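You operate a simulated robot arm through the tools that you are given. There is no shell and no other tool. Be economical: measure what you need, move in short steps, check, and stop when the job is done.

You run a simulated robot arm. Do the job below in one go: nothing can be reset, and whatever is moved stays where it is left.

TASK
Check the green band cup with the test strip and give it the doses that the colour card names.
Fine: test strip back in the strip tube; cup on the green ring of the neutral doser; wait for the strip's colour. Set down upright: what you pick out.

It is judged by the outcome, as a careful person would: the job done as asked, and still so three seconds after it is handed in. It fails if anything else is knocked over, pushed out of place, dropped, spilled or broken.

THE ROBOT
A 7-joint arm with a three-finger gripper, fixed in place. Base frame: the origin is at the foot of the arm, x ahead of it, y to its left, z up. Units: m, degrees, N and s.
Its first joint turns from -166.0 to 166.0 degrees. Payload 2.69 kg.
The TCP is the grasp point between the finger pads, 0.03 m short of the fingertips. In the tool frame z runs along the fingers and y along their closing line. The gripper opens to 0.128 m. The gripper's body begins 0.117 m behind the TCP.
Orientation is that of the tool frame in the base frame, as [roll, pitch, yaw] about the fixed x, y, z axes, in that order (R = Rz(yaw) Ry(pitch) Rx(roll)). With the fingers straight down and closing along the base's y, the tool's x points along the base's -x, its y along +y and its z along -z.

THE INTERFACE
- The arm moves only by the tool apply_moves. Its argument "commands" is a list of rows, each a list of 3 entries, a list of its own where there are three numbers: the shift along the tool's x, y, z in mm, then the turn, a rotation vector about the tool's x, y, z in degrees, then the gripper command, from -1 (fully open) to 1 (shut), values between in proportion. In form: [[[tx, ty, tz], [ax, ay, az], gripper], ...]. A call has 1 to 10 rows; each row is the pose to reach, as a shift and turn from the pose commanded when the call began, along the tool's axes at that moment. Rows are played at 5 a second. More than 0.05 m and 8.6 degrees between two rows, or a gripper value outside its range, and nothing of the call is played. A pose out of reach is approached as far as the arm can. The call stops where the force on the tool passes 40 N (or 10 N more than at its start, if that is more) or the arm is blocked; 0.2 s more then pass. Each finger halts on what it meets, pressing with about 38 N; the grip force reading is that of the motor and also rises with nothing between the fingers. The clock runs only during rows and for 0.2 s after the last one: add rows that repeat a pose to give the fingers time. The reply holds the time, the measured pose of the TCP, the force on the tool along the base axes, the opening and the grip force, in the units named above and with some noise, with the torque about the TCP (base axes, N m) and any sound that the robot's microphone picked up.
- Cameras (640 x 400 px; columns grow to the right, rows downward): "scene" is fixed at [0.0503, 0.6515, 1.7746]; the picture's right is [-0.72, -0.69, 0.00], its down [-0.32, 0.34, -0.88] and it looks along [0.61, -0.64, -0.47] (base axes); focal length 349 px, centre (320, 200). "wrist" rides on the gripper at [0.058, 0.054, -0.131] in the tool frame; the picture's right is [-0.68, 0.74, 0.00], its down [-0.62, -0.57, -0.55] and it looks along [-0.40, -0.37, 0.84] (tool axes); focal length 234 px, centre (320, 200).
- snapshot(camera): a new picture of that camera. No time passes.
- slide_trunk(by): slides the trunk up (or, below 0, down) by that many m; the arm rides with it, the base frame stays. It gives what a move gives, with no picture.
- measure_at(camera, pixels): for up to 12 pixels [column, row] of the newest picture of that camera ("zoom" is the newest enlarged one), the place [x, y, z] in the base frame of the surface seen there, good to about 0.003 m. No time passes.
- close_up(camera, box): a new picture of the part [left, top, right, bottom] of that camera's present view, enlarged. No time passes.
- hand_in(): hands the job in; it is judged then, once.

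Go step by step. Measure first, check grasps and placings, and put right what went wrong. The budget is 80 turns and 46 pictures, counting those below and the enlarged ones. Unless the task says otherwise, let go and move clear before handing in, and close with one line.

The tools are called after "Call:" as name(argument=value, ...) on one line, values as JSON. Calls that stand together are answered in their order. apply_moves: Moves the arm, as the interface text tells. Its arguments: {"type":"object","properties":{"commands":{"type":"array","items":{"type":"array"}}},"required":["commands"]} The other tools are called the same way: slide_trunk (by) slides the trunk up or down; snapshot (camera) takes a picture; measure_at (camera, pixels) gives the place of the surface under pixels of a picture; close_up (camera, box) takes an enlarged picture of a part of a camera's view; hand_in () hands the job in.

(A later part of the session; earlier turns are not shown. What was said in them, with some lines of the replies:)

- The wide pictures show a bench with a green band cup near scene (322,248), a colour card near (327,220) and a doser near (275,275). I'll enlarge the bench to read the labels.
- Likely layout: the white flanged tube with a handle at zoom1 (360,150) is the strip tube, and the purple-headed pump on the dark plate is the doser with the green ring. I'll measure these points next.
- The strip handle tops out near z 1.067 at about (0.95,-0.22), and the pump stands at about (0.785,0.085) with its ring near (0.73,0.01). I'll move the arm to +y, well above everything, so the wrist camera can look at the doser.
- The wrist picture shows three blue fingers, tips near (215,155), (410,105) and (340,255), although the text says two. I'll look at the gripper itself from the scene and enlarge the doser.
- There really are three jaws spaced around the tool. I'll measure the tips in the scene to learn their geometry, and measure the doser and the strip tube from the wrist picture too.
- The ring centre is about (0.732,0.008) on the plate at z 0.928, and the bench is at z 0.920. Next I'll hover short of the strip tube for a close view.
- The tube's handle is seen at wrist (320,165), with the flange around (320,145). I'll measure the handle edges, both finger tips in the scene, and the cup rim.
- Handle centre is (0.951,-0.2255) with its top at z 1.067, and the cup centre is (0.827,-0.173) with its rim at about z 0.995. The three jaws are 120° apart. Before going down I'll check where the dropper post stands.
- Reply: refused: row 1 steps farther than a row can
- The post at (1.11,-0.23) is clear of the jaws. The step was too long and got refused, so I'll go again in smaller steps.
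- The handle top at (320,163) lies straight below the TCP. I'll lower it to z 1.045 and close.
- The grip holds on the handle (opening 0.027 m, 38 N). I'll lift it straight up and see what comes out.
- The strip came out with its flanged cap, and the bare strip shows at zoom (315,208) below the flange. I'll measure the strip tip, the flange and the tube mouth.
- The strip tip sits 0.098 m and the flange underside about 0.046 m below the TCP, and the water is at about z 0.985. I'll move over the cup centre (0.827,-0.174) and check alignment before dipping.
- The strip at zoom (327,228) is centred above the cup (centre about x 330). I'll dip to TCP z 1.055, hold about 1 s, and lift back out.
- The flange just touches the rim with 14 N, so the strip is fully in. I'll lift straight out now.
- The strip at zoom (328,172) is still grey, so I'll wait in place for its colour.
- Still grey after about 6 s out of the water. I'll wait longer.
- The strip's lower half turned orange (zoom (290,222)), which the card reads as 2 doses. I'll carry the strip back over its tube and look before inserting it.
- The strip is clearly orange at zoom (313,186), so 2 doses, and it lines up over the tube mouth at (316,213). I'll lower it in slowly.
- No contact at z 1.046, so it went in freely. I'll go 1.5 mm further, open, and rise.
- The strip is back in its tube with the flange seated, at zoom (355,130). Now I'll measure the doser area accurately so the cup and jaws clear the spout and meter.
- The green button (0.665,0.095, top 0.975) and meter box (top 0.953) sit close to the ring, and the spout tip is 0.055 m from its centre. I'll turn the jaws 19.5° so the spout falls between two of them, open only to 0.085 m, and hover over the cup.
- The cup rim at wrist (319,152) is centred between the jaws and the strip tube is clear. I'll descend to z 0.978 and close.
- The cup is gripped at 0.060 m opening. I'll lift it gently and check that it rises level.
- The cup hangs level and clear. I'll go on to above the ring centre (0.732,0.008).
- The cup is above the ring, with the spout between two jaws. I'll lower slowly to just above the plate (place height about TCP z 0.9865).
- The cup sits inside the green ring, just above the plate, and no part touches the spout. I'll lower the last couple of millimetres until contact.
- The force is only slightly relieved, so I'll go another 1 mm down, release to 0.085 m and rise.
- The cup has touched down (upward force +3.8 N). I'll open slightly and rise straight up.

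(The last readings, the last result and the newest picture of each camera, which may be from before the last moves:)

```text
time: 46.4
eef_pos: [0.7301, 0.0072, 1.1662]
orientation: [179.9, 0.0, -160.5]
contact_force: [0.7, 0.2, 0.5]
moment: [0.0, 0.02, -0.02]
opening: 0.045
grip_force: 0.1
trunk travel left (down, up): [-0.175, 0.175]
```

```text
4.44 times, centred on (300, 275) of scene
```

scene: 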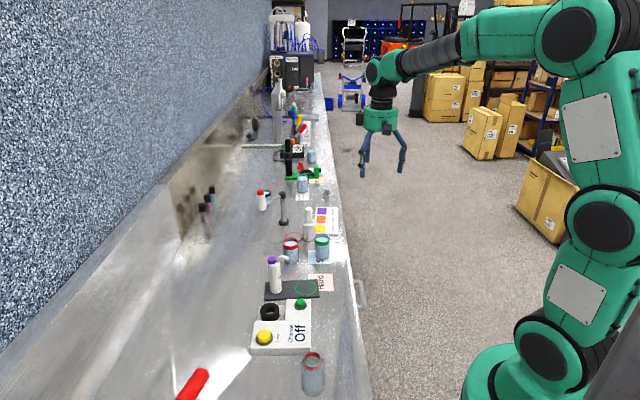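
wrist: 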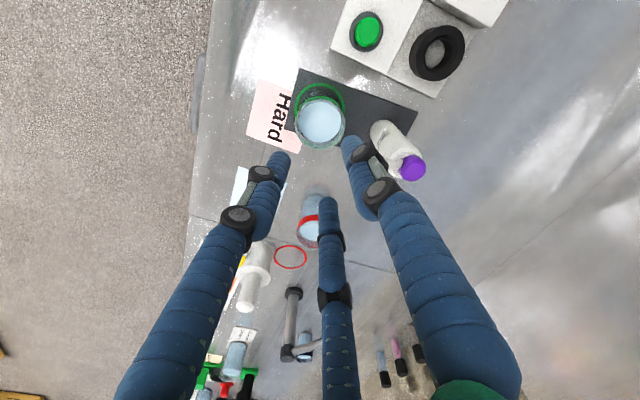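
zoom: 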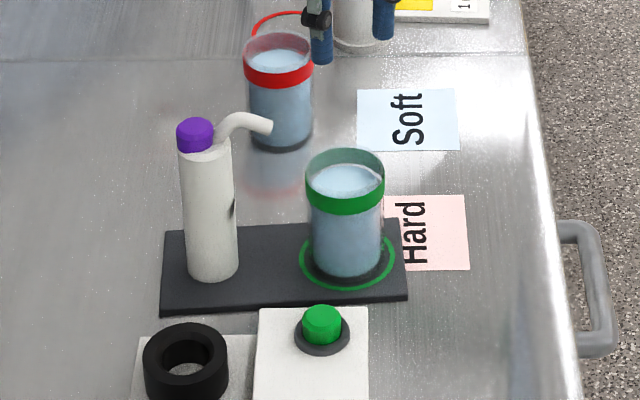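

The cup stands upright and centred in the green ring. Now I'll measure the purple cap's top for pressing, at wrist (412,167).

Call:
measure_at(camera="wrist", pixels=[[413, 167], [405, 167], [421, 167], [413, 159], [413, 175], [418, 172], [408, 172], [395, 172], [388, 170], [410, 148]])

Call:
measure_at(camera="zoom", pixels=[[195, 125], [180, 128], [210, 128], [195, 119], [195, 132], [225, 120], [240, 116], [255, 120], [268, 127]])

```text
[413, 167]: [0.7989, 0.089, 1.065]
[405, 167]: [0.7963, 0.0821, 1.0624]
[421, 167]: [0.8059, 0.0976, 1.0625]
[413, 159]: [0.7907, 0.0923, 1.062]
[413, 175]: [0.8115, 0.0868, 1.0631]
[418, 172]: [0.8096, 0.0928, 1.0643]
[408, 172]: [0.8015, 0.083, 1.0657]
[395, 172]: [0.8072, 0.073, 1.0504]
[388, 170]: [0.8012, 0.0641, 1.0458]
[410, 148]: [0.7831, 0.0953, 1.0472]
```

```text
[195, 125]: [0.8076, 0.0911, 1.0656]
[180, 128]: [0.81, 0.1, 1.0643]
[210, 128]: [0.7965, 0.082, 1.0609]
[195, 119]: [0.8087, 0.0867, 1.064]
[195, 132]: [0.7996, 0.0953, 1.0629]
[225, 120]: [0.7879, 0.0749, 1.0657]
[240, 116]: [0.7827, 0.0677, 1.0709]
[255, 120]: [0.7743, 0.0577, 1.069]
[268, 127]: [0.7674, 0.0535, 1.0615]
```

The cap centre is about (0.804,0.090), its top at z 1.065. I'll close the jaws, turn 30° so they stay off the spout, and hover 10 mm above it.

Call:
apply_moves(commands=[[[-25, 13.6, 0], [0, 0, -7.5], 1], [[-50, 27.2, 0], [0, 0, -15], 1], [[-75, 40.8, 0], [0, 0, -22.5], 1], [[-99.8, 54.3, 0], [0, 0, -30], 1], [[-99.8, 54.3, 30], [0, 0, -30], 1], [[-99.8, 54.3, 58], [0, 0, -30], 1], [[-99.8, 54.3, 58], [0, 0, -30], 1]])

Call:
close_up(camera="scene", box=[240, 200, 340, 290])

Call:
snapshot(camera="wrist")

```text
time: 48.0
eef_pos: [0.807, 0.0917, 1.1075]
orientation: [180.0, 0.0, -130.6]
contact_force: [0.2, -1.2, -0.7]
moment: [-0.02, 0.03, 0.02]
opening: 0.0021
grip_force: 31.7
trunk travel left (down, up): [-0.175, 0.175]
```

```text
4.44 times, centred on (290, 245) of scene
```

zoom: 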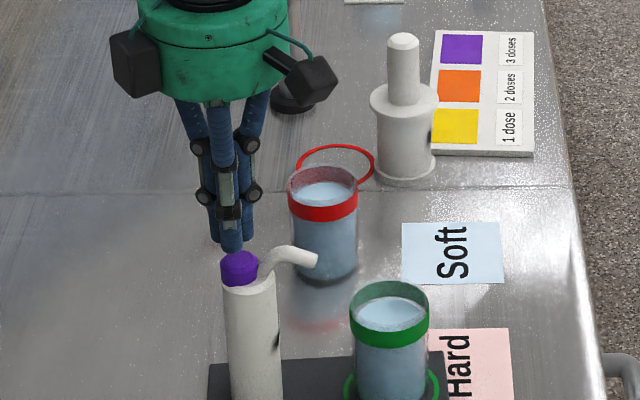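

```text
8 pictures are left
```

wrist: 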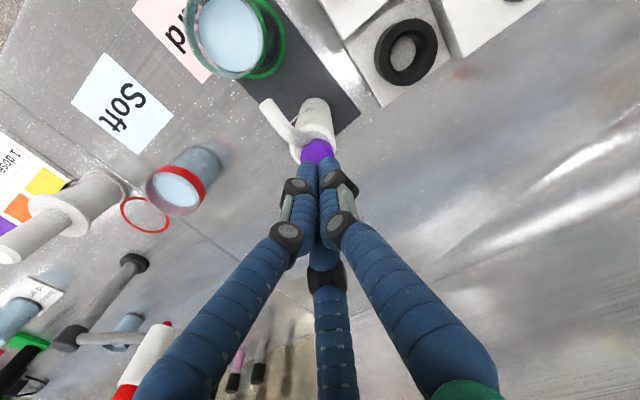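

The closed tips are over the cap but about 4 mm to its far side (zoom x 230 vs 239). I'll shift 4 mm toward it and press down gently, watching force and sound.

Call:
apply_moves(commands=[[[3.9, 0, 0], [0, 0, 0], 1], [[3.9, 0, 5], [0, 0, 0], 1], [[3.9, 0, 9], [0, 0, 0], 1], [[3.9, 0, 12], [0, 0, 0], 1], [[3.9, 0, 14], [0, 0, 0], 1], [[3.9, 0, 16], [0, 0, 0], 1]])

```text
time: 49.4
eef_pos: [0.8039, 0.0894, 1.0916]
orientation: [-180.0, 0.0, -130.4]
contact_force: [-0.5, -0.4, 0.5]
moment: [0.01, 0.01, 0.02]
opening: 0.0021
grip_force: 32.1
trunk travel left (down, up): [-0.175, 0.175]
```

There's no force yet at TCP z 1.0916. I'll press further in small steps.

Call:
apply_moves(commands=[[[0, 0, 2], [0, 0, 0], 1], [[0, 0, 4], [0, 0, 0], 1], [[0, 0, 5], [0, 0, 0], 1]])

```text
time: 50.2
eef_pos: [0.8039, 0.0885, 1.0874]
orientation: [180.0, 0.0, -130.5]
contact_force: [0.6, -0.6, 0.8]
moment: [-0.01, 0.0, 0.03]
opening: 0.0019
grip_force: 31.1
trunk travel left (down, up): [-0.175, 0.175]
heard: click
```

I heard a click at z 1.087, so that counts as the first dose. I'll lift fully clear so the head returns.

Call:
apply_moves(commands=[[[0, 0, -5], [0, 0, 0], 1], [[0, 0, -15], [0, 0, 0], 1], [[0, 0, -22], [0, 0, 0], 1], [[0, 0, -22], [0, 0, 0], 1], [[0, 0, -22], [0, 0, 0], 1], [[0, 0, -22], [0, 0, 0], 1]])

Call:
close_up(camera="scene", box=[240, 220, 340, 310])

```text
time: 51.6
eef_pos: [0.8046, 0.0897, 1.109]
orientation: [-179.9, -0.1, -130.5]
contact_force: [0.3, 0.0, -0.7]
moment: [-0.03, 0.0, -0.01]
opening: 0.0022
grip_force: 31.5
trunk travel left (down, up): [-0.175, 0.175]
```

```text
4.44 times, centred on (290, 265) of scene
```

zoom: 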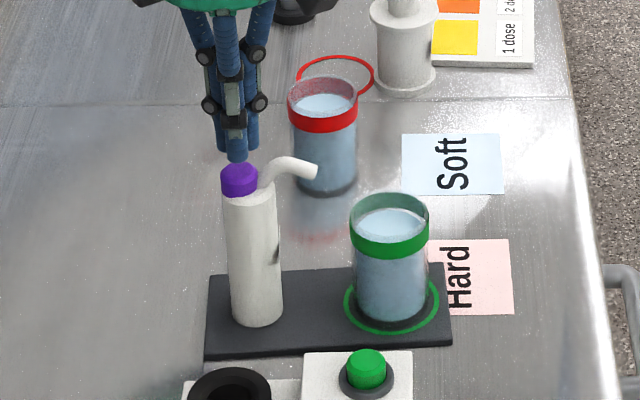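

The head is back up and everything is in place. I'll press a second time to the same depth.

Call:
apply_moves(commands=[[[0, 0, 6], [0, 0, 0], 1], [[0, 0, 11], [0, 0, 0], 1], [[0, 0, 14], [0, 0, 0], 1], [[0, 0, 17], [0, 0, 0], 1], [[0, 0, 19], [0, 0, 0], 1], [[0, 0, 21], [0, 0, 0], 1], [[0, 0, 22], [0, 0, 0], 1]])

```text
time: 53.2
eef_pos: [0.8041, 0.0902, 1.0876]
orientation: [180.0, 0.0, -130.5]
contact_force: [0.7, -1.1, 1.3]
moment: [-0.01, -0.03, -0.01]
opening: 0.0062
grip_force: 31.2
trunk travel left (down, up): [-0.175, 0.175]
```

No click this time yet. I'll press a touch further, in 0.5 mm steps.

Call:
apply_moves(commands=[[[0, 0, 0.5], [0, 0, 0], 1], [[0, 0, 1], [0, 0, 0], 1]])

```text
time: 53.8
eef_pos: [0.8039, 0.0896, 1.086]
orientation: [-180.0, 0.0, -130.6]
contact_force: [1.2, -0.9, 2.6]
moment: [-0.01, -0.04, 0.02]
opening: 0.0056
grip_force: 31.5
trunk travel left (down, up): [-0.175, 0.175]
heard: click
```

The second click came at z 1.086, so two doses are given. I'll lift well clear and check.

Call:
apply_moves(commands=[[[0, 0, -5], [0, 0, 0], 1], [[0, 0, -25], [0, 0, 0], 1], [[0, 0, -65], [0, 0, 0], 1], [[0, 0, -110], [0, 0, 0], 1], [[0, 0, -150], [0, 0, 0], 1], [[0, 0, -150], [0, 0, 0], 1], [[0, 0, -150], [0, 0, 0], 1]])

Call:
close_up(camera="scene", box=[240, 190, 360, 330])

```text
time: 55.4
eef_pos: [0.8046, 0.0894, 1.2342]
orientation: [-180.0, -0.1, -130.5]
contact_force: [0.0, 0.4, -0.2]
moment: [-0.01, 0.03, -0.01]
opening: 0.0021
grip_force: 31.3
trunk travel left (down, up): [-0.175, 0.175]
```

```text
2.86 times, centred on (300, 260) of scene
```

zoom: 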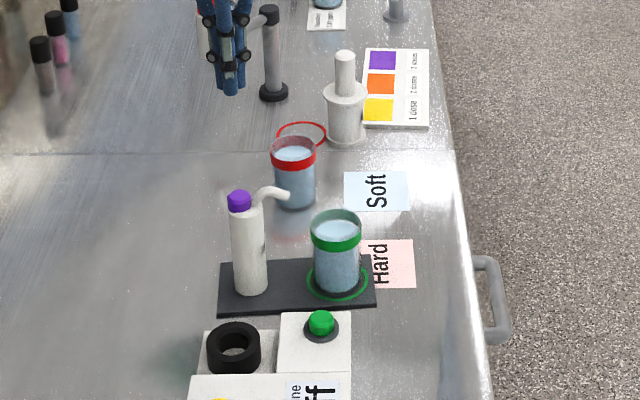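

The strip is in its tube, the cup stands in the green ring, the pump head is back up, and the arm is clear. I'm handing in.

Call:
hand_in()

```text
The job is handed in.
```

The strip turned orange, which the card reads as 2 doses. The green band cup stands upright on the green ring and got two presses of the doser (one click each), and the strip is back in its tube.
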